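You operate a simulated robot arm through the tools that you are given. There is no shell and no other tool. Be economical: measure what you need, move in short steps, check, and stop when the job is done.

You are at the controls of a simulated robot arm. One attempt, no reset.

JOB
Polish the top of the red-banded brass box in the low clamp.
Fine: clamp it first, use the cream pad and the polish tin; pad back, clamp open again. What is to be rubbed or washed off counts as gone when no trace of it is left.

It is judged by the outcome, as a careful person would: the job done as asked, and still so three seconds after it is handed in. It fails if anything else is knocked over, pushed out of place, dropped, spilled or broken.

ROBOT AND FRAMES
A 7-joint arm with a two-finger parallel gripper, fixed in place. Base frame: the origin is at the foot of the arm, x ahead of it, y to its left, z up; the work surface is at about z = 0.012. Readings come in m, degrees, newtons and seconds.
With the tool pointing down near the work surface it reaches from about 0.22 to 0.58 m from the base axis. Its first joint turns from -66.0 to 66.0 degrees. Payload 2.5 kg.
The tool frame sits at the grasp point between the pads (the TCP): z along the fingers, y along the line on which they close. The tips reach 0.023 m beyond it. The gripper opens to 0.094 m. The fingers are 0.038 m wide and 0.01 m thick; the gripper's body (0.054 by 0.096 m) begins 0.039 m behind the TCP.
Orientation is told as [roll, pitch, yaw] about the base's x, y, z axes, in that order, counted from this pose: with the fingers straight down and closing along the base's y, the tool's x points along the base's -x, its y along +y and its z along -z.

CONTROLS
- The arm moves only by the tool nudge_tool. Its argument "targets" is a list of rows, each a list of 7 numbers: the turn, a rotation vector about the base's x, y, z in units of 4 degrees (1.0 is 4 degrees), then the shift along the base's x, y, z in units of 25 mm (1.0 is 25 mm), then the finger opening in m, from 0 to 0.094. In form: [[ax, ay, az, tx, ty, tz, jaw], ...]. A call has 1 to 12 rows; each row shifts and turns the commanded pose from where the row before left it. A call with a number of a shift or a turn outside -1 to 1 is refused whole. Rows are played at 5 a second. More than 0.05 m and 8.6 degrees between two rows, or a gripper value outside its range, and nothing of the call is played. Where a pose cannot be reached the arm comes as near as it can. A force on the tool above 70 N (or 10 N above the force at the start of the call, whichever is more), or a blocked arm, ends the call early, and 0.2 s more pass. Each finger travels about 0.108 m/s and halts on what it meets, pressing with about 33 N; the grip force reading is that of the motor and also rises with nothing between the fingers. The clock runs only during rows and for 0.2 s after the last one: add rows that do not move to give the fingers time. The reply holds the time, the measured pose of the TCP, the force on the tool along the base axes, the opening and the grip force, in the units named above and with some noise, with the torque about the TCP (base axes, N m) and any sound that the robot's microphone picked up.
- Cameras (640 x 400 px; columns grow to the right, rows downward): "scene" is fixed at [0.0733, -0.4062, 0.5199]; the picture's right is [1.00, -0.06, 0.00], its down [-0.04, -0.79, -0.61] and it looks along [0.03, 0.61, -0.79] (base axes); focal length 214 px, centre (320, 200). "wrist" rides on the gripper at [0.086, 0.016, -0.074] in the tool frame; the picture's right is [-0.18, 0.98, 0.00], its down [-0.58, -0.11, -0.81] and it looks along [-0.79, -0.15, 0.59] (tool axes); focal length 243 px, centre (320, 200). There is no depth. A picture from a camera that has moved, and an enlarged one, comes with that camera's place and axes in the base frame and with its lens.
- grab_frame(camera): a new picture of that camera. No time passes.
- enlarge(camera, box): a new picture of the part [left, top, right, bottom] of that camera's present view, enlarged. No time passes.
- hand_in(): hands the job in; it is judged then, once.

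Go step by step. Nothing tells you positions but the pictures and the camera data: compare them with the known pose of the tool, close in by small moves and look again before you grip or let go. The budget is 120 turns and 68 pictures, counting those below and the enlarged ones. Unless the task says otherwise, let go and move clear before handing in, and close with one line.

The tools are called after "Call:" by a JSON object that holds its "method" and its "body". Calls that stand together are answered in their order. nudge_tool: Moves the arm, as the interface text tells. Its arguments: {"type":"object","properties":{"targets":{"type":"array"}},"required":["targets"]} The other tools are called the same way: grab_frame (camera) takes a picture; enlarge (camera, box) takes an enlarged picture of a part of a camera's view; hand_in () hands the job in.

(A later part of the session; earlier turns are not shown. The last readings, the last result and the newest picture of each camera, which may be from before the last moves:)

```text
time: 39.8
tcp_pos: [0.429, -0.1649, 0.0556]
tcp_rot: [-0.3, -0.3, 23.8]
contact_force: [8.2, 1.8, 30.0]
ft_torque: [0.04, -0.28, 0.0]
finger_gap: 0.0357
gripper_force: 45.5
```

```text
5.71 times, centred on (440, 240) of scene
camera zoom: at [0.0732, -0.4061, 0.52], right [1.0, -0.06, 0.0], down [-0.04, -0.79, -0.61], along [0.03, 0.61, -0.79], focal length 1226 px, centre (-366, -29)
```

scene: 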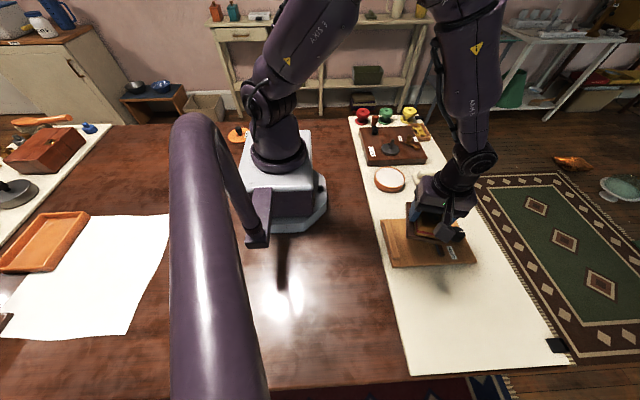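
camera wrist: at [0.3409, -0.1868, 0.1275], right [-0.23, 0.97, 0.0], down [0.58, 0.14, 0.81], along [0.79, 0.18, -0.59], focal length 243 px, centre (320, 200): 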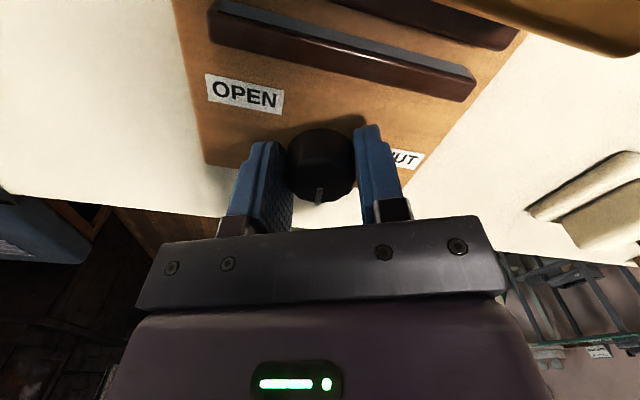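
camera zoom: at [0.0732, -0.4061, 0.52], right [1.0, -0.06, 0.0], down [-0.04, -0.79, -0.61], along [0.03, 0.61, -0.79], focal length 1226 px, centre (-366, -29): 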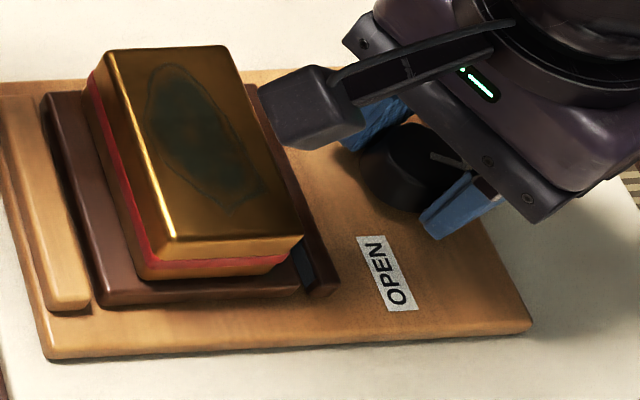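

Turning clockwise closes the jaw (it moved ~4 mm). Easing the downward push and continuing.

Call:
{"method": "nudge_tool", "body": {"targets": [[0, 0, -1, 0, 0, 0.06, 0.025], [0, 0, -1, 0, 0, 0, 0.025], [0, 0, -1, 0, 0, 0, 0.025], [0, 0, -1, 0, 0, 0, 0.025], [0, 0, -1, 0, 0, 0, 0.025], [0, 0, -1, 0, 0, 0, 0.025], [0, 0, -1, 0, 0, 0, 0.025], [0, 0, -1, 0, 0, 0, 0.025], [0, 0, 0, 0, 0, 0, 0.025]]}}

Call:
{"method": "enlarge", "body": {"camera": "scene", "box": [385, 205, 495, 275]}}

```text
time: 41.8
tcp_pos: [0.4282, -0.1641, 0.0546]
tcp_rot: [-0.1, -0.5, -8.3]
contact_force: [13.7, -4.0, 15.6]
ft_torque: [-0.11, -1.14, -0.01]
finger_gap: 0.0354
gripper_force: 45.3
```

```text
5.71 times, centred on (440, 240) of scene
camera zoom: at [0.0732, -0.4061, 0.5199], right [1.0, -0.06, 0.0], down [-0.04, -0.79, -0.61], along [0.03, 0.61, -0.79], focal length 1226 px, centre (-366, -29)
```

zoom: 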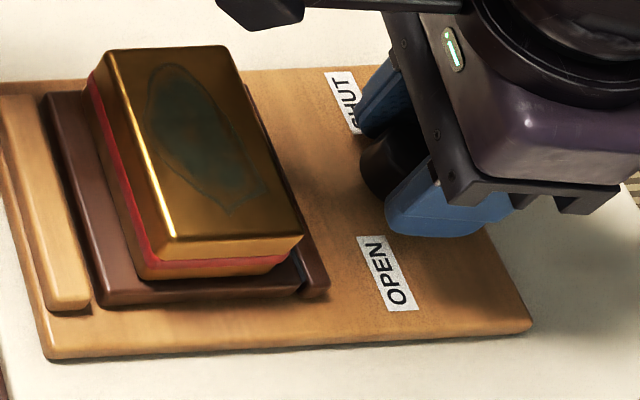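

Jaw is closing steadily. Continuing, with a small correction for the side force.

Call:
{"method": "nudge_tool", "body": {"targets": [[0, 0, -1, 0.03, 0, 0.02, 0.025], [0, 0, -1, 0.03, 0, 0.02, 0.025], [0, 0, -1, 0, 0, 0, 0.025], [0, 0, -1, 0, 0, 0, 0.025], [0, 0, -1, 0, 0, 0, 0.025], [0, 0, -1, 0, 0, 0, 0.025], [0, 0, -1, 0, 0, 0, 0.025], [0, 0, -1, 0, 0, 0, 0.025], [0, 0, -1, 0, 0, 0, 0.025], [0, 0, -1, 0, 0, 0, 0.025], [0, 0, 0, 0, 0, 0, 0.025]]}}

Call:
{"method": "enlarge", "body": {"camera": "scene", "box": [385, 205, 495, 275]}}

```text
time: 44.2
tcp_pos: [0.428, -0.1655, 0.0538]
tcp_rot: [0.0, 0.0, -48.1]
contact_force: [8.6, -8.6, 9.9]
ft_torque: [0.42, 0.28, 0.49]
finger_gap: 0.0353
gripper_force: 44.7
```

```text
5.71 times, centred on (440, 240) of scene
camera zoom: at [0.0733, -0.4062, 0.5199], right [1.0, -0.06, 0.0], down [-0.04, -0.79, -0.61], along [0.03, 0.61, -0.79], focal length 1226 px, centre (-366, -29)
```

zoom: 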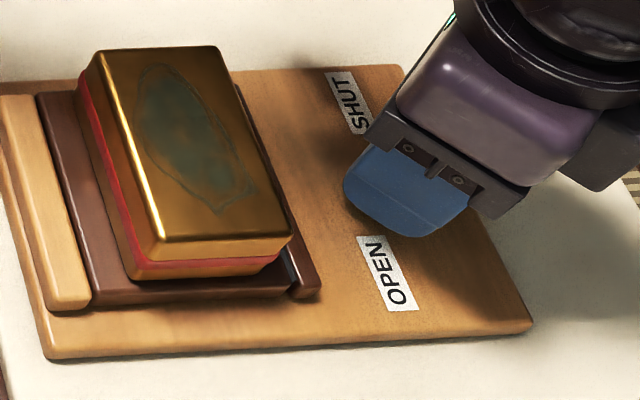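

The box is now pushed up against the fixed jaw. Turning a bit further to make it tight.

Call:
{"method": "nudge_tool", "body": {"targets": [[0, 0, -1, 0, 0, 0, 0.025], [0, 0, -1, 0, 0, 0, 0.025], [0, 0, -1, 0, 0, 0, 0.025], [0, 0, -1, 0, 0, 0, 0.025], [0, 0, -1, 0, 0, 0, 0.025], [0, 0, 0, 0, 0, 0, 0.025]]}}

Call:
{"method": "grab_frame", "body": {"camera": "wrist"}}

Call:
{"method": "enlarge", "body": {"camera": "scene", "box": [385, 205, 495, 275]}}

```text
time: 45.6
tcp_pos: [0.4279, -0.1636, 0.0539]
tcp_rot: [0.0, 0.3, -68.1]
contact_force: [3.7, 6.0, 2.2]
ft_torque: [0.25, -0.16, 0.48]
finger_gap: 0.0359
gripper_force: 44.9
```

```text
24 pictures are left
camera wrist: at [0.4109, -0.0782, 0.127], right [0.98, 0.2, 0.0], down [0.12, -0.58, 0.8], along [0.16, -0.79, -0.59], focal length 243 px, centre (320, 200)
```

wrist: 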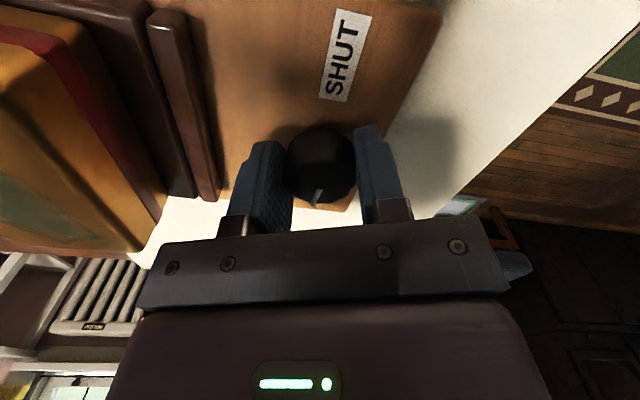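

```text
5.71 times, centred on (440, 240) of scene
camera zoom: at [0.0733, -0.4062, 0.5199], right [1.0, -0.06, 0.0], down [-0.04, -0.79, -0.61], along [0.03, 0.61, -0.79], focal length 1226 px, centre (-366, -29)
```

zoom: 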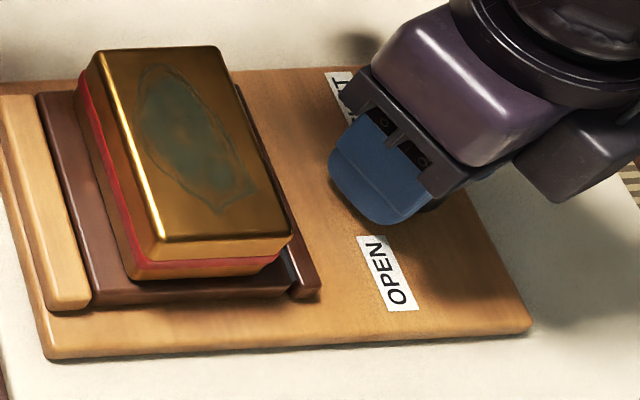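

The jaw is hard against the box and the torque has saturated: it's clamped. I'll release the knob, rise, and head for the cream pad.

Call:
{"method": "nudge_tool", "body": {"targets": [[0, 0, 0, 0, 0, 0, 0.05], [0, 0, 0, 0, 0, 0, 0.062], [0, 0, 0, 0, 0, 0, 0.062], [0, 0, 0, 0, 0, 0.6, 0.062], [0, 0, 0, 0, 0, 1, 0.062], [0, 0, 0, 0, 0, 1, 0.062], [0, 0, 0, 0, 0, 1, 0.062], [0, 0, 1, 0, 0.5, 0.4, 0.062], [0, 0, 1, 0, 0.5, 0, 0.062], [0, 0, 1, 0, 0.5, 0, 0.062], [0, 0, 1, 0, 0.5, 0, 0.062], [0, 0, 1, 0, 0.5, 0, 0.062]]}}

Call:
{"method": "nudge_tool", "body": {"targets": [[0, 0, 1, 0, 0.5, 0, 0.062], [0, 0, 1, 0, 0.5, 0, 0.062], [0, 0, 1, 0, 0.5, 0, 0.062], [0, 0, 1, 0, 0.5, 0, 0.062], [0, 0, 1, 0, 0.5, 0, 0.062], [0, 0, 1, 0, 0.5, 0, 0.062], [0, 0, 1, 0, 0.5, 0, 0.062], [0, 0, 1, 0, 0.5, 0, 0.062], [0, 0, 1, 0, 0.5, 0, 0.062], [0, 0, 1, 0, 0.5, 0, 0.062], [0, 0, 1, 0, 0.5, 0, 0.062], [0, 0, 0, 0, 0.3, 0, 0.062]]}}

Call:
{"method": "nudge_tool", "body": {"targets": [[0, 0, 0, -1, -0.3, 0, 0.062], [0, 0, 0, -1, -0.3, 0, 0.062], [0, 0, 0, 0, 0, 0, 0.062]]}}

Call:
{"method": "grab_frame", "body": {"camera": "wrist"}}

```text
time: 48.2
tcp_pos: [0.4278, -0.101, 0.1559]
tcp_rot: [0.0, 0.0, -47.9]
contact_force: [-0.7, -0.1, -0.1]
ft_torque: [0.02, 0.03, -0.01]
finger_gap: 0.062
gripper_force: 0.1
```

```text
time: 50.8
tcp_pos: [0.4271, 0.0454, 0.1539]
tcp_rot: [0.1, 0.0, -4.0]
contact_force: [-0.3, -0.3, -0.6]
ft_torque: [0.0, -0.01, 0.02]
finger_gap: 0.0621
gripper_force: 0.0
```

```text
time: 51.6
tcp_pos: [0.3768, 0.0282, 0.1548]
tcp_rot: [0.1, 0.0, -4.2]
contact_force: [0.2, 0.7, 0.3]
ft_torque: [-0.01, 0.0, -0.02]
finger_gap: 0.0623
gripper_force: 0.2
```

```text
22 pictures are left
camera wrist: at [0.2919, 0.05, 0.2282], right [0.26, 0.97, 0.0], down [0.57, -0.15, 0.81], along [0.78, -0.21, -0.59], focal length 243 px, centre (320, 200)
```

wrist: 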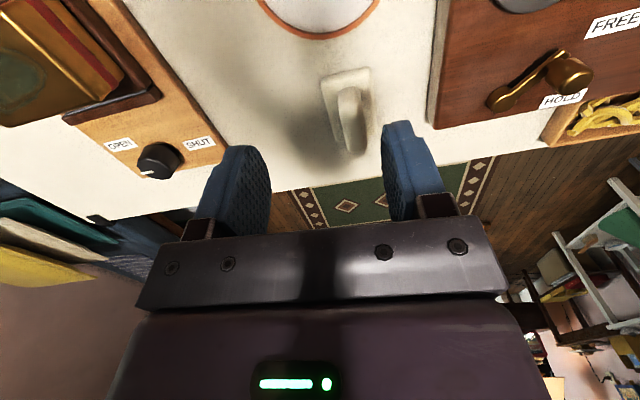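

The pad is centred ≈(0.428,0.0435) with its handle along x. Squaring the yaw and descending over the handle.

Call:
{"method": "nudge_tool", "body": {"targets": [[0, 0, 1, 1, 0.3, 0, 0.055], [0, 0, 0.03, 1, 0.31, 0, 0.055], [0, 0, 0, 0.04, 0, -0.6, 0.05], [0, 0, 0, 0, 0, -0.9, 0.05], [0, 0, 0, 0, 0, -0.9, 0.05], [0, 0, 0, 0, 0, -0.6, 0.05], [0, 0, 0, 0, 0, 0, 0.05]]}}

Call:
{"method": "grab_frame", "body": {"camera": "wrist"}}

Call:
{"method": "enlarge", "body": {"camera": "scene", "box": [385, 140, 485, 210]}}

```text
time: 53.2
tcp_pos: [0.4301, 0.0423, 0.0814]
tcp_rot: [-0.1, 0.0, 0.0]
contact_force: [-0.5, 0.1, -0.1]
ft_torque: [0.0, -0.01, 0.01]
finger_gap: 0.0502
gripper_force: 0.0
```

```text
21 pictures are left
camera wrist: at [0.3443, 0.0581, 0.1539], right [0.18, 0.98, 0.0], down [0.58, -0.11, 0.81], along [0.79, -0.15, -0.59], focal length 243 px, centre (320, 200)
```

wrist: 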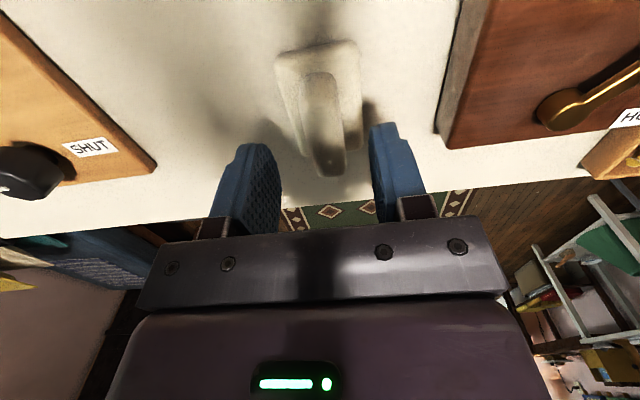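

```text
5.71 times, centred on (435, 175) of scene
camera zoom: at [0.0733, -0.4062, 0.5199], right [1.0, -0.06, 0.0], down [-0.04, -0.79, -0.61], along [0.03, 0.61, -0.79], focal length 1226 px, centre (-337, 343)
```

zoom: 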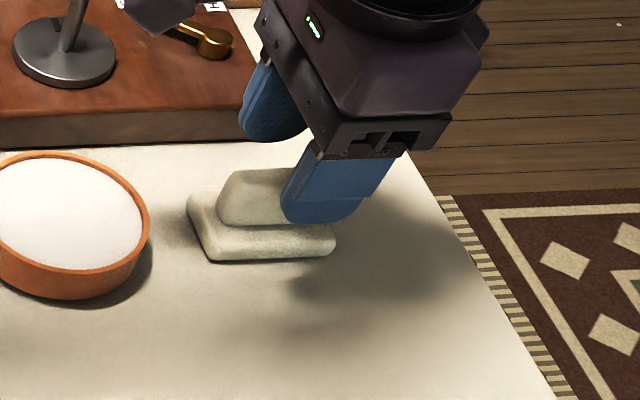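

Fingers are astride; small shift to centre on the handle, then down and grip.

Call:
{"method": "nudge_tool", "body": {"targets": [[0, 0, 0, -0.2, 0.12, -0.3, 0.05], [0, 0, 0, 0, 0, -0.4, 0.05], [0, 0, 0, 0, 0, -0.32, 0.05], [0, 0, 0, 0, 0, 0, 0.05], [0, 0, 0, 0, 0, 0, 0.035], [0, 0, 0, 0, 0, 0, 0.02], [0, 0, 0, 0, 0, 0, 0.005], [0, 0, 0, 0, 0, 0, 0.005]]}}

Call:
{"method": "nudge_tool", "body": {"targets": [[0, 0, 0, 0, 0, 0.15, 0.005], [0, 0, 0, 0, 0, 0.2, 0.005], [0, 0, 0, 0, 0, 0.3, 0.005], [0, 0, 0, 0, 0, 0.4, 0.005], [0, 0, 0, 0, 0, 0.4, 0.005], [0, 0, 0, 0, 0, 0.4, 0.005], [0, 0, 0, 0, 0, 0, 0.005]]}}

Call:
{"method": "enlarge", "body": {"camera": "scene", "box": [365, 140, 485, 220]}}

```text
time: 55.0
tcp_pos: [0.4231, 0.0463, 0.0553]
tcp_rot: [-0.1, -0.1, 0.0]
contact_force: [-0.1, -0.8, 0.4]
ft_torque: [-0.02, 0.02, 0.0]
finger_gap: 0.019
gripper_force: 32.9
```

```text
time: 56.6
tcp_pos: [0.4245, 0.0443, 0.0996]
tcp_rot: [0.1, 0.1, 0.0]
contact_force: [0.0, 0.4, -0.3]
ft_torque: [0.0, -0.01, 0.0]
finger_gap: 0.0194
gripper_force: 33.1
```

```text
5.00 times, centred on (425, 180) of scene
camera zoom: at [0.0733, -0.4062, 0.5199], right [1.0, -0.06, 0.0], down [-0.04, -0.79, -0.61], along [0.03, 0.61, -0.79], focal length 1072 px, centre (-205, 300)
```

zoom: 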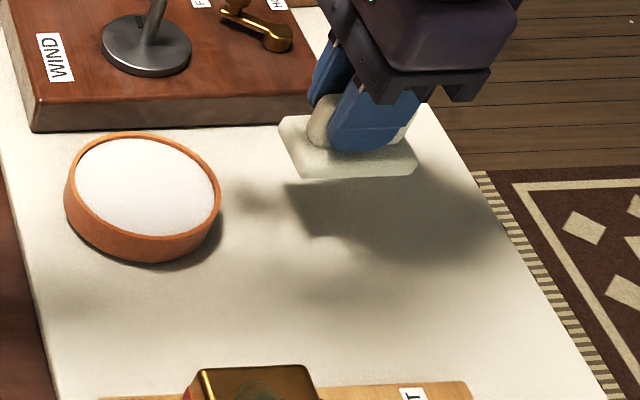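

Pad is held and clear. Its home is TCP ≈(0.424,0.0455,0.0553). The tin is centred ≈(0.314,0.042); moving over it and checking alignment.

Call:
{"method": "nudge_tool", "body": {"targets": [[0, 0, 0, -0.7, 0, 0, 0.005], [0, 0, 0, -0.9, 0, 0, 0.005], [0, 0, 0, -0.9, 0, 0, 0.005], [0, 0, 0, -0.9, 0, 0, 0.005], [0, 0, 0, -0.9, -0.1, 0, 0.005], [0, 0, 0, -0.12, 0, -0.3, 0.005], [0, 0, 0, 0, 0, 0, 0.005]]}}

Call:
{"method": "grab_frame", "body": {"camera": "wrist"}}

Call:
{"method": "enlarge", "body": {"camera": "scene", "box": [345, 140, 445, 210]}}

```text
time: 58.2
tcp_pos: [0.312, 0.0436, 0.0917]
tcp_rot: [0.0, 0.0, 0.0]
contact_force: [-0.2, 0.5, -0.1]
ft_torque: [0.0, -0.01, 0.03]
finger_gap: 0.0189
gripper_force: 33.2
```

```text
18 pictures are left
camera wrist: at [0.226, 0.0584, 0.165], right [0.18, 0.98, 0.0], down [0.58, -0.11, 0.81], along [0.79, -0.15, -0.59], focal length 243 px, centre (320, 200)
```

wrist: 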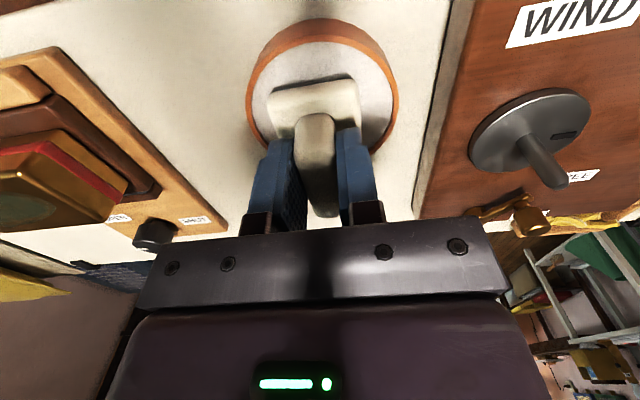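

```text
5.71 times, centred on (395, 175) of scene
camera zoom: at [0.0733, -0.4062, 0.5199], right [1.0, -0.06, 0.0], down [-0.04, -0.79, -0.61], along [0.03, 0.61, -0.79], focal length 1226 px, centre (-109, 343)
```

zoom: 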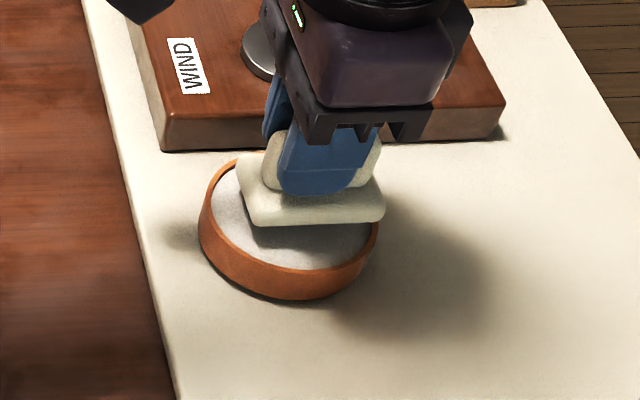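

Pad and tin are concentric within ~1–2 mm and the pad fits inside. Lowering slowly to the polish.

Call:
{"method": "nudge_tool", "body": {"targets": [[0, 0, 0, 0.02, 0, -0.2, 0.005], [0, 0, 0, 0, 0, -0.2, 0.005], [0, 0, 0, 0, 0, -0.1, 0.005], [0, 0, 0, 0, 0, -0.1, 0.005], [0, 0, 0, 0, 0, -0.1, 0.005], [0, 0, 0, 0, 0, 0, 0.005]]}}

```text
time: 59.6
tcp_pos: [0.3134, 0.0445, 0.0761]
tcp_rot: [-0.1, -0.1, 0.0]
contact_force: [-8.3, 2.2, 37.0]
ft_torque: [-0.08, 0.09, -0.05]
finger_gap: 0.0191
gripper_force: 32.6
```

Contact at 37 N; easing off and checking whether it's on the polish or the rim.

Call:
{"method": "nudge_tool", "body": {"targets": [[0, 0, 0, 0, 0, 0.06, 0.005], [0, 0, 0, 0, 0, 0, 0.005]]}}

Call:
{"method": "enlarge", "body": {"camera": "scene", "box": [365, 155, 425, 195]}}

Call:
{"method": "enlarge", "body": {"camera": "wrist", "box": [220, 0, 420, 150]}}

```text
time: 60.2
tcp_pos: [0.3125, 0.0428, 0.0766]
tcp_rot: [-0.1, 0.0, 0.0]
contact_force: [0.5, 0.2, 0.1]
ft_torque: [-0.03, -0.02, -0.02]
finger_gap: 0.0189
gripper_force: 32.9
```

```text
10.00 times, centred on (395, 175) of scene
camera zoom: at [0.0733, -0.4062, 0.5199], right [1.0, -0.06, 0.0], down [-0.04, -0.79, -0.61], along [0.03, 0.61, -0.79], focal length 2145 px, centre (-430, 450)
```

zoom: 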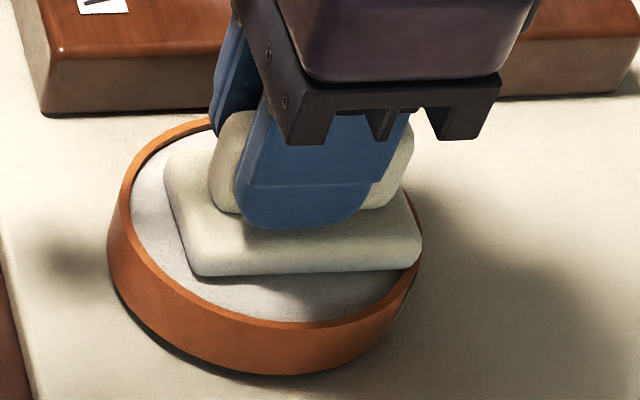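

```text
2.67 times, centred on (320, 75) of wrist
camera zoom: at [0.2269, 0.0583, 0.1503], right [0.19, 0.98, 0.0], down [0.58, -0.11, 0.81], along [0.79, -0.15, -0.59], focal length 647 px, centre (320, 533)
```

zoom: 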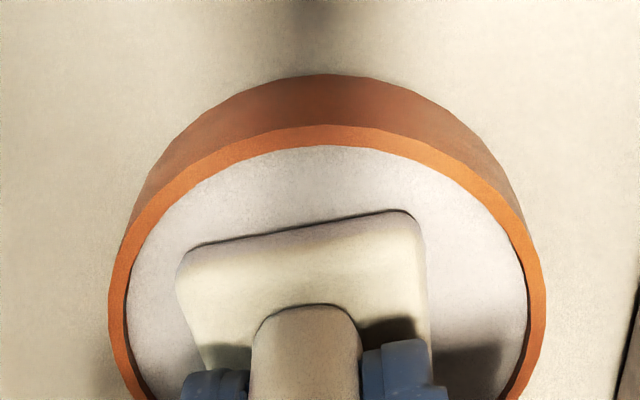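

The far end of the pad is very near the rim; I'll raise, shift ~4 mm toward the base, and lower again.

Call:
{"method": "nudge_tool", "body": {"targets": [[0, 0, 0, 0, 0, 0.3, 0.005], [0, 0, 0, -0.16, 0.02, 0, 0.005], [0, 0, 0, 0, 0, -0.22, 0.005], [0, 0, 0, 0, 0, -0.08, 0.005], [0, 0, 0, 0, 0, -0.06, 0.005], [0, 0, 0, 0, 0, 0, 0.005]]}}

```text
time: 61.6
tcp_pos: [0.3092, 0.0436, 0.0772]
tcp_rot: [0.0, -0.1, 0.0]
contact_force: [-2.3, -0.6, 11.6]
ft_torque: [0.07, -0.13, 0.01]
finger_gap: 0.019
gripper_force: 33.0
```

Same height again, so it's on the polish surface. A tiny wiggle to load the pad, then lift and carry toward the box.

Call:
{"method": "nudge_tool", "body": {"targets": [[0, 0, 0, 0, 0.06, 0, 0.005], [0, 0, 0, 0, -0.12, 0, 0.005], [0, 0, 0, 0, 0.06, 0, 0.005], [0, 0, 0, 0, 0, 0.3, 0.005], [0, 0, 0, 0, 0, 0.5, 0.005], [0, 0, 0, 0, 0, 0.8, 0.005], [0, 0, 0, 0, 0, 0.8, 0.005], [0, 0, 0, 0, 0, 0, 0.005]]}}

Call:
{"method": "enlarge", "body": {"camera": "scene", "box": [355, 130, 485, 270]}}

```text
time: 63.4
tcp_pos: [0.3073, 0.0449, 0.1358]
tcp_rot: [-0.1, -0.1, 0.0]
contact_force: [-0.4, 0.1, -0.5]
ft_torque: [0.03, -0.01, 0.01]
finger_gap: 0.0191
gripper_force: 33.1
```

```text
2.86 times, centred on (420, 200) of scene
camera zoom: at [0.0733, -0.4062, 0.5199], right [1.0, -0.06, 0.0], down [-0.04, -0.79, -0.61], along [0.03, 0.61, -0.79], focal length 613 px, centre (34, 200)
```

zoom: 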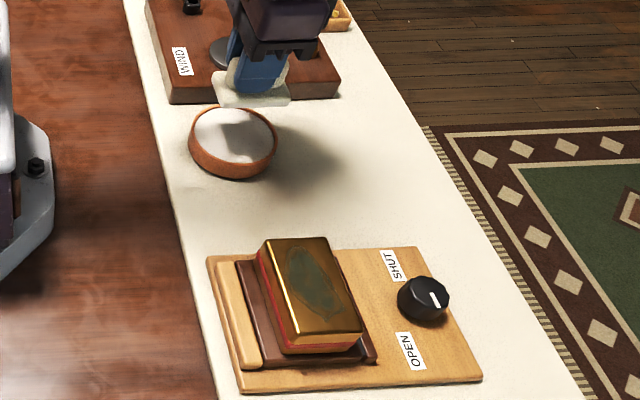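

Box is tight in the clamp with patch over x≈0.295–0.33, y≈-0.19 to -0.125 on a top at z≈0.075. Carrying the pad over it.

Call:
{"method": "nudge_tool", "body": {"targets": [[0, 0, 0, 0, -0.6, 0.1, 0.005], [0, 0, 0, 0, -0.9, 0, 0.005], [0, 0, 0, 0, -0.9, 0, 0.005], [0, 0, 0, 0, -0.9, 0, 0.005], [0, 0, 0, 0.05, -0.9, 0, 0.005], [0, 0, 0, 0.05, -0.9, 0, 0.005], [0, 0, 0, 0, -0.9, 0, 0.005], [0, 0, 0, 0, -0.9, 0, 0.005], [0, 0, 0, 0, -0.9, 0, 0.005], [0, 0, 0, 0, -0.5, 0, 0.005], [0, 0, 0, 0, 0, -0.3, 0.005], [0, 0, 0, 0, 0, 0, 0.005]]}}

Call:
{"method": "nudge_tool", "body": {"targets": [[0, 0, 0, 0, 0, -0.12, 0.005], [0, 0, 0, 0, 0, -0.12, 0.005], [0, 0, 0, 0, 0, -0.08, 0.005], [0, 0, 0, 0, 0, 0, 0.005]]}}

```text
time: 66.0
tcp_pos: [0.3116, -0.163, 0.1304]
tcp_rot: [0.0, 0.0, 0.0]
contact_force: [-0.6, 0.2, -0.3]
ft_torque: [0.01, -0.01, 0.01]
finger_gap: 0.0192
gripper_force: 33.2
```

```text
time: 67.0
tcp_pos: [0.3113, -0.1632, 0.1215]
tcp_rot: [0.1, 0.0, 0.0]
contact_force: [0.7, 0.1, -0.8]
ft_torque: [0.0, -0.02, 0.0]
finger_gap: 0.0189
gripper_force: 32.8
```

Call:
{"method": "nudge_tool", "body": {"targets": [[0, 0, 0, 0, 0, -0.06, 0.005], [0, 0, 0, 0, 0, -0.06, 0.005], [0, 0, 0, 0, 0, 0, 0.005]]}}

```text
time: 67.8
tcp_pos: [0.3121, -0.1638, 0.1202]
tcp_rot: [0.0, 0.0, -0.1]
contact_force: [0.0, -0.1, -0.4]
ft_torque: [0.0, 0.01, 0.0]
finger_gap: 0.019
gripper_force: 33.0
```

Call:
{"method": "nudge_tool", "body": {"targets": [[0, 0, 0, 0, 0, -0.06, 0.005], [0, 0, 0, 0, 0, -0.04, 0.005], [0, 0, 0, 0, 0, 0, 0.005]]}}

```text
time: 68.6
tcp_pos: [0.3121, -0.1642, 0.1175]
tcp_rot: [0.0, -0.2, 0.0]
contact_force: [-8.3, 2.8, 37.7]
ft_torque: [0.02, 0.06, -0.01]
finger_gap: 0.0192
gripper_force: 32.9
```

Contact with the box top. Easing slightly and rubbing back and forth along y.

Call:
{"method": "nudge_tool", "body": {"targets": [[0, 0, 0, 0, 0.3, 0.02, 0.005], [0, 0, 0, 0, 0.4, 0, 0.005], [0, 0, 0, 0, 0.3, 0, 0.005], [0, 0, 0, 0, -0.5, 0, 0.005], [0, 0, 0, 0, -0.5, 0, 0.005], [0, 0, 0, 0, -0.5, 0, 0.005], [0, 0, 0, 0, -0.5, 0, 0.005], [0, 0, 0, 0.2, 0.5, 0, 0.005], [0, 0, 0, 0, 0.5, 0, 0.005], [0, 0, 0, 0, 0.5, 0, 0.005], [0, 0, 0, 0, 0.5, 0, 0.005], [0, 0, 0, -0.4, 0, 0, 0.005]]}}

Call:
{"method": "nudge_tool", "body": {"targets": [[0, 0, 0, 0, -0.5, 0, 0.005], [0, 0, 0, 0, -0.5, 0, 0.005], [0, 0, 0, 0, -0.5, 0, 0.005], [0, 0, 0, 0, -0.5, 0, 0.005], [0, 0, 0, 0.2, 0.5, 0, 0.005], [0, 0, 0, 0, 0.5, 0, 0.005], [0, 0, 0, 0, 0.5, 0, 0.005], [0, 0, 0, 0, 0.5, 0, 0.005], [0, 0, 0, 0, -0.5, 0, 0.005], [0, 0, 0, 0, -0.5, 0, 0.005], [0, 0, 0, 0, 0, 0, 0.005]]}}

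```text
time: 71.2
tcp_pos: [0.3051, -0.1387, 0.1184]
tcp_rot: [0.0, 0.0, 0.0]
contact_force: [0.4, 0.3, -0.5]
ft_torque: [0.01, 0.01, 0.01]
finger_gap: 0.0192
gripper_force: 32.3
```

```text
time: 73.6
tcp_pos: [0.3113, -0.1633, 0.1171]
tcp_rot: [0.0, 0.1, 0.0]
contact_force: [0.9, 0.1, -0.3]
ft_torque: [-0.06, 0.02, -0.01]
finger_gap: 0.019
gripper_force: 33.4
```

The easing lost contact; pressing back by a hair and repeating.

Call:
{"method": "nudge_tool", "body": {"targets": [[0, 0, 0, 0, 0, -0.02, 0.005], [0, 0, 0, 0, 0.5, 0, 0.005], [0, 0, 0, 0, 0.5, 0, 0.005], [0, 0, 0, 0, -0.5, 0, 0.005], [0, 0, 0, 0, -0.5, 0, 0.005], [0, 0, 0, 0, 0, 0, 0.005]]}}

```text
time: 75.0
tcp_pos: [0.3121, -0.1626, 0.1166]
tcp_rot: [0.1, -0.2, 0.1]
contact_force: [3.5, 18.1, 39.6]
ft_torque: [0.37, -0.03, -0.02]
finger_gap: 0.0191
gripper_force: 32.9
```

Good: ~40 N normal, 18 N friction, so it is rubbing. Doing full strokes now.

Call:
{"method": "nudge_tool", "body": {"targets": [[0, 0, 0, 0, -0.5, 0, 0.005], [0, 0, 0, 0, -0.5, 0, 0.005], [0, 0, 0, 0, 0.5, 0, 0.005], [0, 0, 0, 0, 0.5, 0, 0.005], [0, 0, 0, 0, 0.5, 0, 0.005], [0, 0, 0, 0, 0.5, 0, 0.005], [0, 0, 0, 0.2, -0.5, 0, 0.005], [0, 0, 0, 0, -0.5, 0, 0.005], [0, 0, 0, 0, -0.5, 0, 0.005], [0, 0, 0, 0, -0.5, 0, 0.005], [0, 0, 0, -0.4, 0, 0, 0.005], [0, 0, 0, 0, 0.5, 0, 0.005]]}}

Call:
{"method": "nudge_tool", "body": {"targets": [[0, 0, 0, 0, 0.5, 0, 0.005], [0, 0, 0, 0, 0.5, 0, 0.005], [0, 0, 0, 0, 0.5, 0, 0.005], [0, 0, 0, 0.2, -0.5, 0, 0.005], [0, 0, 0, 0, -0.5, 0, 0.005], [0, 0, 0, 0, -0.5, 0, 0.005], [0, 0, 0, 0, -0.5, 0, 0.005], [0, 0, 0, 0, 0.5, 0, 0.005], [0, 0, 0, 0, 0.5, 0, 0.005], [0, 0, 0, 0, 0, 0, 0.005]]}}

Call:
{"method": "nudge_tool", "body": {"targets": [[0, 0, 0, 0, 0, 0.2, 0.005], [0, 0, 0, 0, 0.5, 0.5, 0.005], [0, 0, 0, 0, 1, 0.2, 0.005], [0, 0, 0, 0, 1, 0, 0.005], [0, 0, 0, 0, 1, 0, 0.005], [0, 0, 0, 0, 1, 0, 0.005], [0, 0, 0, 0, 0, 0, 0.005]]}}

Call:
{"method": "enlarge", "body": {"camera": "scene", "box": [390, 205, 470, 265]}}

```text
time: 77.6
tcp_pos: [0.3077, -0.1765, 0.1164]
tcp_rot: [-0.1, -0.2, -0.2]
contact_force: [0.4, -7.5, 14.3]
ft_torque: [-0.13, -0.07, -0.04]
finger_gap: 0.0191
gripper_force: 32.5
```

```text
time: 79.8
tcp_pos: [0.3126, -0.1636, 0.1165]
tcp_rot: [0.0, 0.0, 0.0]
contact_force: [-0.2, -0.8, -0.2]
ft_torque: [-0.04, -0.05, 0.01]
finger_gap: 0.0192
gripper_force: 32.9
```

```text
time: 81.4
tcp_pos: [0.3114, -0.0509, 0.1383]
tcp_rot: [0.1, 0.1, -0.2]
contact_force: [0.0, 0.0, -0.9]
ft_torque: [0.01, 0.03, 0.01]
finger_gap: 0.0193
gripper_force: 33.0
```

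```text
6.67 times, centred on (430, 235) of scene
camera zoom: at [0.0733, -0.4062, 0.5199], right [1.0, -0.06, 0.0], down [-0.04, -0.79, -0.61], along [0.03, 0.61, -0.79], focal length 1430 px, centre (-413, -33)
```

zoom: 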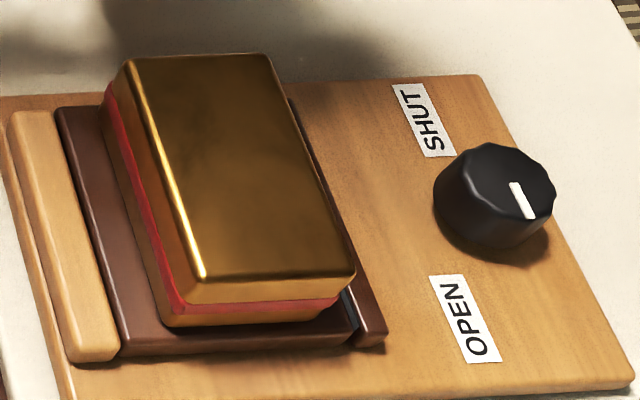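

Mostly clean, but a faint cloud seems to remain in the middle. Another firmer pass.

Call:
{"method": "nudge_tool", "body": {"targets": [[0, 0, 0, 0, -1, 0, 0.005], [0, 0, 0, 0, -1, 0, 0.005], [0, 0, 0, 0, -1, 0, 0.005], [0, 0, 0, 0, -1, -0.2, 0.005], [0, 0, 0, 0, -0.5, -0.5, 0.005], [0, 0, 0, 0, 0, -0.14, 0.005], [0, 0, 0, 0, 0, -0.08, 0.005], [0, 0, 0, 0, 0, 0, 0.005]]}}

```text
time: 83.2
tcp_pos: [0.3113, -0.1625, 0.1163]
tcp_rot: [0.0, 0.0, 0.0]
contact_force: [-0.6, -1.1, -0.7]
ft_torque: [0.0, 0.03, -0.03]
finger_gap: 0.019
gripper_force: 33.1
```

Call:
{"method": "nudge_tool", "body": {"targets": [[0, 0, 0, 0, 0, -0.02, 0.005], [0, 0, 0, 0, 0, 0, 0.005]]}}

```text
time: 83.8
tcp_pos: [0.3117, -0.1627, 0.1166]
tcp_rot: [0.0, 0.1, 0.0]
contact_force: [-1.2, 1.3, 3.6]
ft_torque: [0.03, 0.02, 0.03]
finger_gap: 0.0191
gripper_force: 33.1
```

Call:
{"method": "nudge_tool", "body": {"targets": [[0, 0, 0, 0, -0.4, -0.02, 0.005], [0, 0, 0, 0, -0.4, 0, 0.005], [0, 0, 0, 0, 0.4, 0, 0.005], [0, 0, 0, 0, 0.4, 0, 0.005], [0, 0, 0, 0, 0.4, 0, 0.005], [0, 0, 0, 0, 0.4, 0, 0.005], [0, 0, 0, 0.2, -0.4, 0, 0.005], [0, 0, 0, 0, -0.4, 0, 0.005], [0, 0, 0, 0, -0.4, 0, 0.005], [0, 0, 0, 0, -0.4, 0, 0.005], [0, 0, 0, -0.4, 0.4, 0, 0.005], [0, 0, 0, 0, 0.4, 0, 0.005]]}}

Call:
{"method": "nudge_tool", "body": {"targets": [[0, 0, 0, 0, 0.4, -0.01, 0.005], [0, 0, 0, 0, 0.4, 0, 0.005], [0, 0, 0, 0.2, -0.4, 0, 0.005], [0, 0, 0, 0, -0.4, 0, 0.005], [0, 0, 0, 0, -0.4, 0, 0.005], [0, 0, 0, 0, -0.4, 0, 0.005], [0, 0, 0, 0, 0.4, 0, 0.005], [0, 0, 0, 0, 0.4, 0, 0.005], [0, 0, 0, 0.2, 0, 0, 0.005], [0, 0, 0, -0.4, 0, 0, 0.005], [0, 0, 0, 0.2, 0, 0, 0.005], [0, 0, 0, 0, 0, 0, 0.005]]}}

Call:
{"method": "nudge_tool", "body": {"targets": [[0, 0, 0, 0, 0, 0.2, 0.005], [0, 0, 0, 0, 0.5, 0.5, 0.005], [0, 0, 0, 0, 1, 0.2, 0.005], [0, 0, 0, 0, 1, 0, 0.005], [0, 0, 0, 0, 1, 0, 0.005], [0, 0, 0, 0, 1, 0, 0.005], [0, 0, 0, 0, 0, 0, 0.005]]}}

Call:
{"method": "enlarge", "body": {"camera": "scene", "box": [400, 208, 448, 248]}}

```text
time: 86.4
tcp_pos: [0.307, -0.1618, 0.1175]
tcp_rot: [0.0, 0.0, 0.0]
contact_force: [-0.5, -0.1, -0.2]
ft_torque: [-0.06, 0.03, -0.01]
finger_gap: 0.0192
gripper_force: 33.0
```

```text
time: 89.0
tcp_pos: [0.3114, -0.1643, 0.1149]
tcp_rot: [0.0, -0.1, 0.0]
contact_force: [-0.2, -0.3, -0.8]
ft_torque: [0.0, 0.0, 0.03]
finger_gap: 0.0189
gripper_force: 33.4
```

```text
time: 90.6
tcp_pos: [0.3108, -0.0492, 0.1376]
tcp_rot: [0.0, 0.0, -0.1]
contact_force: [-0.4, 0.2, -0.4]
ft_torque: [0.04, 0.01, 0.01]
finger_gap: 0.0191
gripper_force: 32.7
```

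```text
10.00 times, centred on (424, 228) of scene
camera zoom: at [0.0733, -0.4062, 0.5199], right [1.0, -0.06, 0.0], down [-0.04, -0.79, -0.61], along [0.03, 0.61, -0.79], focal length 2145 px, centre (-720, -80)
```

zoom: 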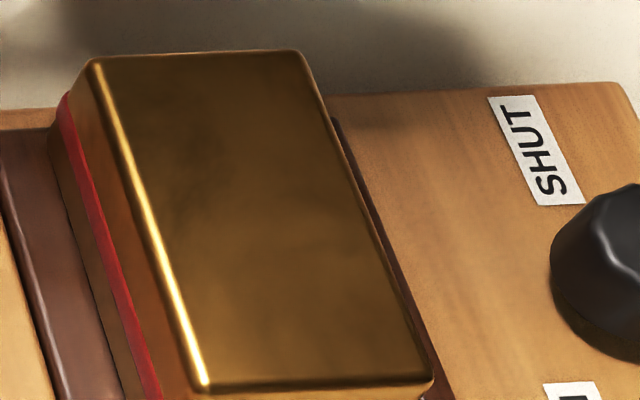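

There is still a faint mottling that could be a trace or the brass's own grain. One more pass with progressive pressure will settle it.

Call:
{"method": "nudge_tool", "body": {"targets": [[0, 0, 0, 0, -1, 0, 0.005], [0, 0, 0, 0, -1, 0, 0.005], [0, 0, 0, 0, -1, 0, 0.005], [0, 0, 0, 0, -1, -0.2, 0.005], [0, 0, 0, 0, -0.5, -0.5, 0.005], [0, 0, 0, 0, 0, -0.14, 0.005], [0, 0, 0, 0, 0, -0.08, 0.005], [0, 0, 0, 0, 0, -0.02, 0.005], [0, 0, 0, 0, 0, 0, 0.005]]}}

Call:
{"method": "nudge_tool", "body": {"targets": [[0, 0, 0, 0, 0, -0.02, 0.005], [0, 0, 0, 0, 0, 0, 0.005]]}}

```text
time: 92.6
tcp_pos: [0.3125, -0.1638, 0.115]
tcp_rot: [0.0, 0.1, 0.1]
contact_force: [-3.3, 2.5, 17.2]
ft_torque: [0.07, 0.48, -0.06]
finger_gap: 0.019
gripper_force: 33.5
```

```text
time: 93.2
tcp_pos: [0.3149, -0.1629, 0.1143]
tcp_rot: [-0.1, -0.1, -0.1]
contact_force: [-3.6, 1.2, 31.6]
ft_torque: [0.08, 0.67, 0.03]
finger_gap: 0.0189
gripper_force: 33.0
```

Call:
{"method": "nudge_tool", "body": {"targets": [[0, 0, 0, 0, 0.4, 0, 0.005], [0, 0, 0, 0, 0.4, 0, 0.005], [0, 0, 0, 0, -0.4, -0.01, 0.005], [0, 0, 0, 0, -0.4, 0, 0.005], [0, 0, 0, 0, -0.4, 0, 0.005], [0, 0, 0, 0, -0.4, 0, 0.005], [0, 0, 0, -0.2, 0.4, -0.01, 0.005], [0, 0, 0, 0, 0.4, 0, 0.005], [0, 0, 0, 0, 0.4, 0, 0.005], [0, 0, 0, 0, 0.4, 0, 0.005], [0, 0, 0, 0, -0.4, -0.01, 0.005], [0, 0, 0, 0, -0.4, 0, 0.005]]}}

Call:
{"method": "nudge_tool", "body": {"targets": [[0, 0, 0, 0, -0.4, -0.01, 0.005], [0, 0, 0, 0, -0.4, 0, 0.005], [0, 0, 0, 0.4, 0.4, -0.01, 0.005], [0, 0, 0, 0, 0.4, 0, 0.005], [0, 0, 0, 0, 0.4, 0, 0.005], [0, 0, 0, 0, 0.4, 0, 0.005], [0, 0, 0, 0, -0.4, -0.01, 0.005], [0, 0, 0, 0, -0.4, 0, 0.005], [0, 0, 0, -0.4, 0, 0, 0.005], [0, 0, 0, 0.2, 0, 0, 0.005]]}}

Call:
{"method": "nudge_tool", "body": {"targets": [[0, 0, 0, 0, 0, 0.2, 0.005], [0, 0, 0, 0, 0.5, 0.5, 0.005], [0, 0, 0, 0, 1, 0.26, 0.005], [0, 0, 0, 0, 1, 0, 0.005], [0, 0, 0, 0, 1, 0, 0.005], [0, 0, 0, 0, 1, 0, 0.005], [0, 0, 0, 0, 0, 0, 0.005]]}}

Call:
{"method": "enlarge", "body": {"camera": "scene", "box": [400, 208, 448, 248]}}

```text
time: 95.8
tcp_pos: [0.3084, -0.1604, 0.1155]
tcp_rot: [0.1, -0.4, 0.2]
contact_force: [3.1, 23.2, 51.2]
ft_torque: [0.59, 0.16, -0.07]
finger_gap: 0.0193
gripper_force: 32.5
```

```text
time: 97.5
tcp_pos: [0.3186, -0.1471, 0.1141]
tcp_rot: [0.4, -0.3, 0.2]
contact_force: [-3.1, 2.5, 11.4]
ft_torque: [-0.2, 0.22, -0.07]
finger_gap: 0.019
gripper_force: 33.1
stopped in row 8: the force on the tool passed its limit at 75 N (the readings are from after the stop); the commanded pose is now the measured one
```

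```text
time: 99.1
tcp_pos: [0.32, -0.0349, 0.1383]
tcp_rot: [0.5, -0.3, 0.2]
contact_force: [0.5, 1.1, 0.8]
ft_torque: [0.02, -0.01, -0.01]
finger_gap: 0.0192
gripper_force: 32.3
```

```text
10.00 times, centred on (424, 228) of scene
camera zoom: at [0.0733, -0.4062, 0.5199], right [1.0, -0.06, 0.0], down [-0.04, -0.79, -0.61], along [0.03, 0.61, -0.79], focal length 2145 px, centre (-720, -80)
```

zoom: 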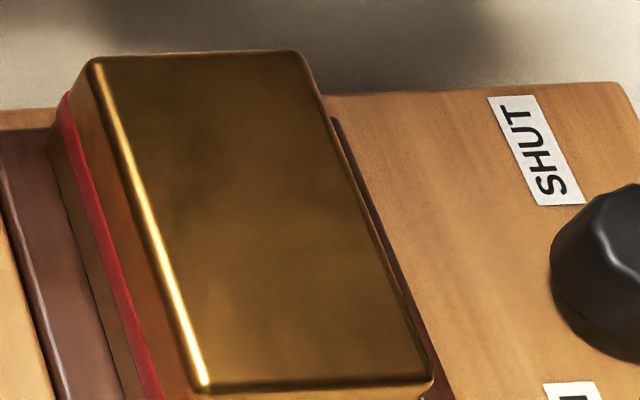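

The mottling looks the same as before, suggesting it's the brass itself. I'll confirm from another angle with the wrist camera before returning the pad.

Call:
{"method": "nudge_tool", "body": {"targets": [[-0.12, 0.07, -0.05, -0.4, -0.6, 0.6, 0.005], [0, 0, 0, -0.4, -0.7, 0.7, 0.005], [0, 0, 0, 0, -0.7, 0.7, 0.005], [0, 0, 0, 0, -0.6, 0, 0.005], [0, 0, 0, 0, 0, 0, 0.005]]}}

Call:
{"method": "enlarge", "body": {"camera": "wrist", "box": [140, 0, 340, 140]}}

```text
time: 100.3
tcp_pos: [0.3008, -0.1011, 0.1892]
tcp_rot: [0.0, 0.0, 0.0]
contact_force: [1.2, -0.2, -0.5]
ft_torque: [-0.03, -0.02, -0.01]
finger_gap: 0.019
gripper_force: 32.7
```

```text
2.86 times, centred on (240, 70) of wrist
camera zoom: at [0.2147, -0.0856, 0.2625], right [0.18, 0.98, 0.0], down [0.58, -0.11, 0.81], along [0.79, -0.15, -0.59], focal length 693 px, centre (549, 571)
```

zoom: 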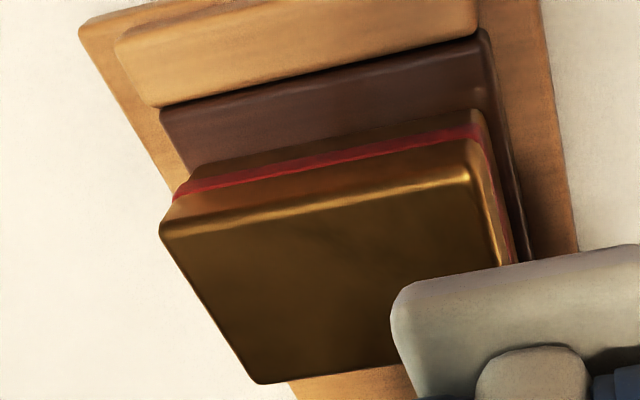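

A very faint shade might remain in the middle, and the pad may have run dry. To be safe I'll re-dip and do one more pass.

Call:
{"method": "nudge_tool", "body": {"targets": [[0, 0, 0, 0.05, 0.96, -0.3, 0.005], [0, 0, 0, 0.05, 0.96, -0.4, 0.005], [0, 0, 0, 0.05, 0.96, -0.4, 0.005], [0, 0, 0, 0.05, 0.96, -0.5, 0.005], [0, 0, 0, 0.05, 0.96, -0.5, 0.005], [0, 0, 0, 0.05, 0.96, -0.5, 0.005], [0, 0, 0, 0, 0, -0.8, 0.005], [0, 0, 0, 0, 0, -0.6, 0.005], [0, 0, 0, 0, 0, 0, 0.005]]}}

Call:
{"method": "enlarge", "body": {"camera": "scene", "box": [365, 145, 425, 195]}}

```text
time: 102.3
tcp_pos: [0.3077, 0.0439, 0.089]
tcp_rot: [0.1, 0.0, -0.1]
contact_force: [-0.3, -0.4, -0.6]
ft_torque: [0.01, -0.03, 0.02]
finger_gap: 0.0191
gripper_force: 33.1
```

```text
8.00 times, centred on (395, 170) of scene
camera zoom: at [0.0733, -0.4062, 0.5199], right [1.0, -0.06, 0.0], down [-0.04, -0.79, -0.61], along [0.03, 0.61, -0.79], focal length 1716 px, centre (-280, 440)
```

zoom: 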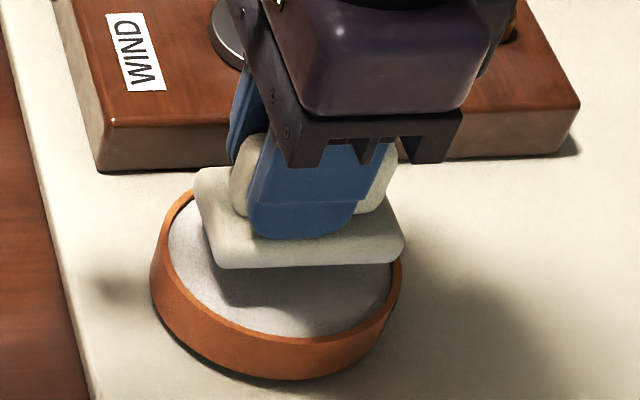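

Call:
{"method": "nudge_tool", "body": {"targets": [[0, 0, 0, 0, 0, -0.25, 0.005], [0, 0, 0, 0, 0, -0.15, 0.005], [0, 0, 0, 0, 0, -0.08, 0.005], [0, 0, 0, 0, 0, -0.06, 0.005], [0, 0, 0, 0, 0, 0, 0.005]]}}

```text
time: 103.5
tcp_pos: [0.3058, 0.0424, 0.0753]
tcp_rot: [0.0, -0.1, 0.0]
contact_force: [-0.2, 0.1, -1.4]
ft_torque: [0.0, -0.01, -0.01]
finger_gap: 0.0188
gripper_force: 32.8
```

Call:
{"method": "nudge_tool", "body": {"targets": [[0, 0, 0, 0, 0, -0.04, 0.005], [0, 0, 0, 0, 0, -0.04, 0.005], [0, 0, 0, 0, 0, 0, 0.005]]}}

```text
time: 104.3
tcp_pos: [0.306, 0.0437, 0.0731]
tcp_rot: [-0.1, -0.1, 0.0]
contact_force: [0.2, 0.6, -0.2]
ft_torque: [0.0, 0.04, -0.01]
finger_gap: 0.0191
gripper_force: 33.3
```

Call:
{"method": "nudge_tool", "body": {"targets": [[0, 0, 0, 0, 0, -0.03, 0.005], [0, 0, 0, 0, 0, -0.03, 0.005], [0, 0, 0, 0, 0, 0, 0.005]]}}

```text
time: 105.1
tcp_pos: [0.3065, 0.0453, 0.0723]
tcp_rot: [0.1, 0.1, 0.0]
contact_force: [-1.2, 0.4, 2.4]
ft_torque: [0.03, -0.07, -0.01]
finger_gap: 0.0192
gripper_force: 33.2
```

Touching. A bit more, a small wiggle, then back over the box.

Call:
{"method": "nudge_tool", "body": {"targets": [[0, 0, 0, 0, 0, -0.02, 0.005], [0, 0, 0, 0, 0.06, 0, 0.005], [0, 0, 0, 0, -0.12, 0, 0.005], [0, 0, 0, 0, 0.06, 0, 0.005], [0, 0, 0, 0, 0, 0.3, 0.005], [0, 0, 0, 0, 0, 0.7, 0.005], [0, 0, 0, 0, 0, 0.8, 0.005], [0, 0, 0, 0, 0, 0.8, 0.005], [0, 0, 0, 0, 0, 0, 0.005]]}}

Call:
{"method": "nudge_tool", "body": {"targets": [[0, 0, 0, 0, -0.6, 0, 0.005], [0, 0, 0, 0, -0.9, 0, 0.005], [0, 0, 0, 0.05, -0.9, 0, 0.005], [0, 0, 0, 0.05, -0.9, 0, 0.005], [0, 0, 0, 0.05, -0.9, 0, 0.005], [0, 0, 0, 0.05, -0.9, 0, 0.005], [0, 0, 0, 0, -0.9, 0, 0.005], [0, 0, 0, 0, -0.9, 0, 0.005], [0, 0, 0, 0, -0.9, 0, 0.005], [0, 0, 0, 0, -0.6, -0.2, 0.005], [0, 0, 0, 0, 0, -0.3, 0.005], [0, 0, 0, 0, 0, 0, 0.005]]}}

```text
time: 107.1
tcp_pos: [0.3043, 0.0427, 0.1347]
tcp_rot: [0.0, 0.1, 0.0]
contact_force: [0.4, 1.4, -0.6]
ft_torque: [-0.05, -0.02, 0.03]
finger_gap: 0.0192
gripper_force: 33.1
```

```text
time: 109.7
tcp_pos: [0.3103, -0.1659, 0.1226]
tcp_rot: [0.0, -0.1, 0.0]
contact_force: [0.2, -0.1, 0.0]
ft_torque: [0.0, 0.01, -0.03]
finger_gap: 0.0192
gripper_force: 32.6
```

Call:
{"method": "nudge_tool", "body": {"targets": [[0, 0, 0, 0, 0, -0.16, 0.005], [0, 0, 0, 0, 0, -0.12, 0.005], [0, 0, 0, 0, 0, -0.06, 0.005], [0, 0, 0, 0, 0, -0.04, 0.005], [0, 0, 0, 0, 0, 0, 0.005]]}}

```text
time: 110.9
tcp_pos: [0.3112, -0.1664, 0.1147]
tcp_rot: [-0.1, 0.1, 0.0]
contact_force: [-14.2, 6.6, 48.3]
ft_torque: [0.23, 0.27, 0.03]
finger_gap: 0.019
gripper_force: 33.1
```

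Call:
{"method": "nudge_tool", "body": {"targets": [[0, 0, 0, 0, 0.3, 0.01, 0.005], [0, 0, 0, 0, 0.4, 0, 0.005], [0, 0, 0, 0, 0.4, 0, 0.005], [0, 0, 0, 0, -0.4, 0, 0.005], [0, 0, 0, 0, -0.4, 0, 0.005], [0, 0, 0, 0, -0.4, 0, 0.005], [0, 0, 0, 0, -0.4, 0, 0.005], [0, 0, 0, -0.2, -0.3, -0.01, 0.005], [0, 0, 0, 0, 0.4, 0, 0.005], [0, 0, 0, 0, 0.4, 0, 0.005], [0, 0, 0, 0, 0.4, 0, 0.005], [0, 0, 0, 0, 0.4, 0, 0.005]]}}

Call:
{"method": "nudge_tool", "body": {"targets": [[0, 0, 0, 0.4, 0, 0, 0.005], [0, 0, 0, 0, -0.4, -0.005, 0.005], [0, 0, 0, 0, -0.4, 0, 0.005], [0, 0, 0, 0, -0.4, 0, 0.005], [0, 0, 0, 0, -0.4, 0, 0.005], [0, 0, 0, -0.2, 0.4, 0, 0.005], [0, 0, 0, 0, 0.4, 0, 0.005], [0, 0, 0, 0, 0, 0, 0.005]]}}

```text
time: 113.5
tcp_pos: [0.3056, -0.1456, 0.1152]
tcp_rot: [-0.1, -0.1, -0.1]
contact_force: [1.9, -12.5, 27.2]
ft_torque: [-0.33, -0.35, -0.14]
finger_gap: 0.0192
gripper_force: 33.3
```

```text
time: 115.3
tcp_pos: [0.3116, -0.1668, 0.1141]
tcp_rot: [-0.3, -0.2, -0.2]
contact_force: [-3.8, -17.4, 37.3]
ft_torque: [-0.35, 0.16, -0.02]
finger_gap: 0.0194
gripper_force: 33.6
```

Contact held through the whole pass. A few more strokes, then lift and look.

Call:
{"method": "nudge_tool", "body": {"targets": [[0, 0, 0, 0, 0.4, 0, 0.005], [0, 0, 0, 0, 0.4, 0, 0.005], [0, 0, 0, 0, -0.4, 0, 0.005], [0, 0, 0, 0, -0.4, 0, 0.005], [0, 0, 0, 0, -0.4, 0, 0.005], [0, 0, 0, 0, -0.4, 0, 0.005], [0, 0, 0, 0, 0.4, 0, 0.005], [0, 0, 0, 0, 0.4, 0, 0.005]]}}

Call:
{"method": "nudge_tool", "body": {"targets": [[0, 0, 0, 0, 0, 0.2, 0.005], [0, 0, 0, 0, 0.5, 0.5, 0.005], [0, 0, 0, 0, 1, 0.26, 0.005], [0, 0, 0, 0, 1, 0, 0.005], [0, 0, 0, 0, 1, 0, 0.005], [0, 0, 0, 0, 1, 0, 0.005], [0, 0, 0, 0, 0, 0, 0.005]]}}

Call:
{"method": "enlarge", "body": {"camera": "scene", "box": [400, 208, 448, 248]}}

```text
time: 117.1
tcp_pos: [0.3108, -0.1689, 0.1139]
tcp_rot: [-0.3, -0.3, -0.3]
contact_force: [-0.8, -16.7, 36.5]
ft_torque: [-0.25, 0.22, 0.08]
finger_gap: 0.019
gripper_force: 33.2
```

```text
time: 118.7
tcp_pos: [0.3122, -0.0515, 0.1361]
tcp_rot: [0.0, 0.0, -0.1]
contact_force: [-0.1, 0.3, 0.1]
ft_torque: [-0.01, -0.01, 0.01]
finger_gap: 0.0193
gripper_force: 33.3
```

```text
10.00 times, centred on (424, 228) of scene
camera zoom: at [0.0733, -0.4062, 0.5199], right [1.0, -0.06, 0.0], down [-0.04, -0.79, -0.61], along [0.03, 0.61, -0.79], focal length 2145 px, centre (-720, -80)
```

zoom: 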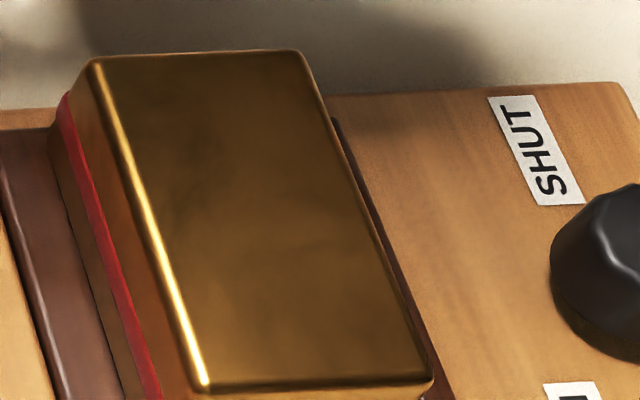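

No change from the previous pass even with fresh polish and steady pressure, so what's left is the brass's own grain; the patch is gone. Taking the pad home.

Call:
{"method": "nudge_tool", "body": {"targets": [[0, 0, 0, 0.744, 0.645, 0, 0.005], [0, 0, 0, 0.744, 0.645, 0, 0.005], [0, 0, 0, 0.744, 0.645, 0, 0.005], [0, 0, 0, 0.744, 0.645, 0, 0.005], [0, 0, 0, 0.744, 0.645, 0, 0.005], [0, 0, 0, 0.744, 0.645, 0, 0.005], [0, 0, 0, 0, 0, -0.8, 0.005], [0, 0, 0, 0, 0, -0.9, 0.005], [0, 0, 0, 0, 0, -0.8, 0.005], [0, 0, 0, 0, 0, -0.4, 0.005], [0, 0, 0, 0, 0, 0, 0.005]]}}

```text
time: 121.1
tcp_pos: [0.4212, 0.0438, 0.0654]
tcp_rot: [0.0, 0.0, 0.0]
contact_force: [-0.7, 0.7, -1.0]
ft_torque: [-0.02, 0.01, 0.04]
finger_gap: 0.019
gripper_force: 33.0
```

Call:
{"method": "nudge_tool", "body": {"targets": [[0, 0, 0, 0.1, 0.05, -0.2, 0.005], [0, 0, 0, 0, 0, -0.15, 0.005], [0, 0, 0, 0, 0, -0.08, 0.005], [0, 0, 0, 0, 0, -0.04, 0.005], [0, 0, 0, 0, 0, 0, 0.005]]}}

```text
time: 122.3
tcp_pos: [0.4239, 0.0443, 0.0527]
tcp_rot: [0.0, 0.0, 0.0]
contact_force: [0.4, 0.2, 0.0]
ft_torque: [-0.01, -0.01, -0.01]
finger_gap: 0.0191
gripper_force: 33.1
```

Call:
{"method": "nudge_tool", "body": {"targets": [[0, 0, 0, 0, 0, -0.04, 0.005], [0, 0, 0, 0, 0, -0.03, 0.005], [0, 0, 0, 0, 0, 0, 0.005]]}}

```text
time: 123.1
tcp_pos: [0.4238, 0.0446, 0.0508]
tcp_rot: [0.0, 0.0, -0.1]
contact_force: [-0.7, -0.3, -0.5]
ft_torque: [0.04, 0.0, 0.02]
finger_gap: 0.0193
gripper_force: 32.7
```

Call:
{"method": "nudge_tool", "body": {"targets": [[0, 0, 0, 0, 0, -0.03, 0.005], [0, 0, 0, 0, 0, -0.03, 0.005], [0, 0, 0, 0, 0, 0, 0.005]]}}

```text
time: 123.9
tcp_pos: [0.4242, 0.0445, 0.0498]
tcp_rot: [-0.1, -0.1, 0.0]
contact_force: [-0.4, 0.6, -0.6]
ft_torque: [0.04, -0.03, -0.01]
finger_gap: 0.0194
gripper_force: 32.7
```

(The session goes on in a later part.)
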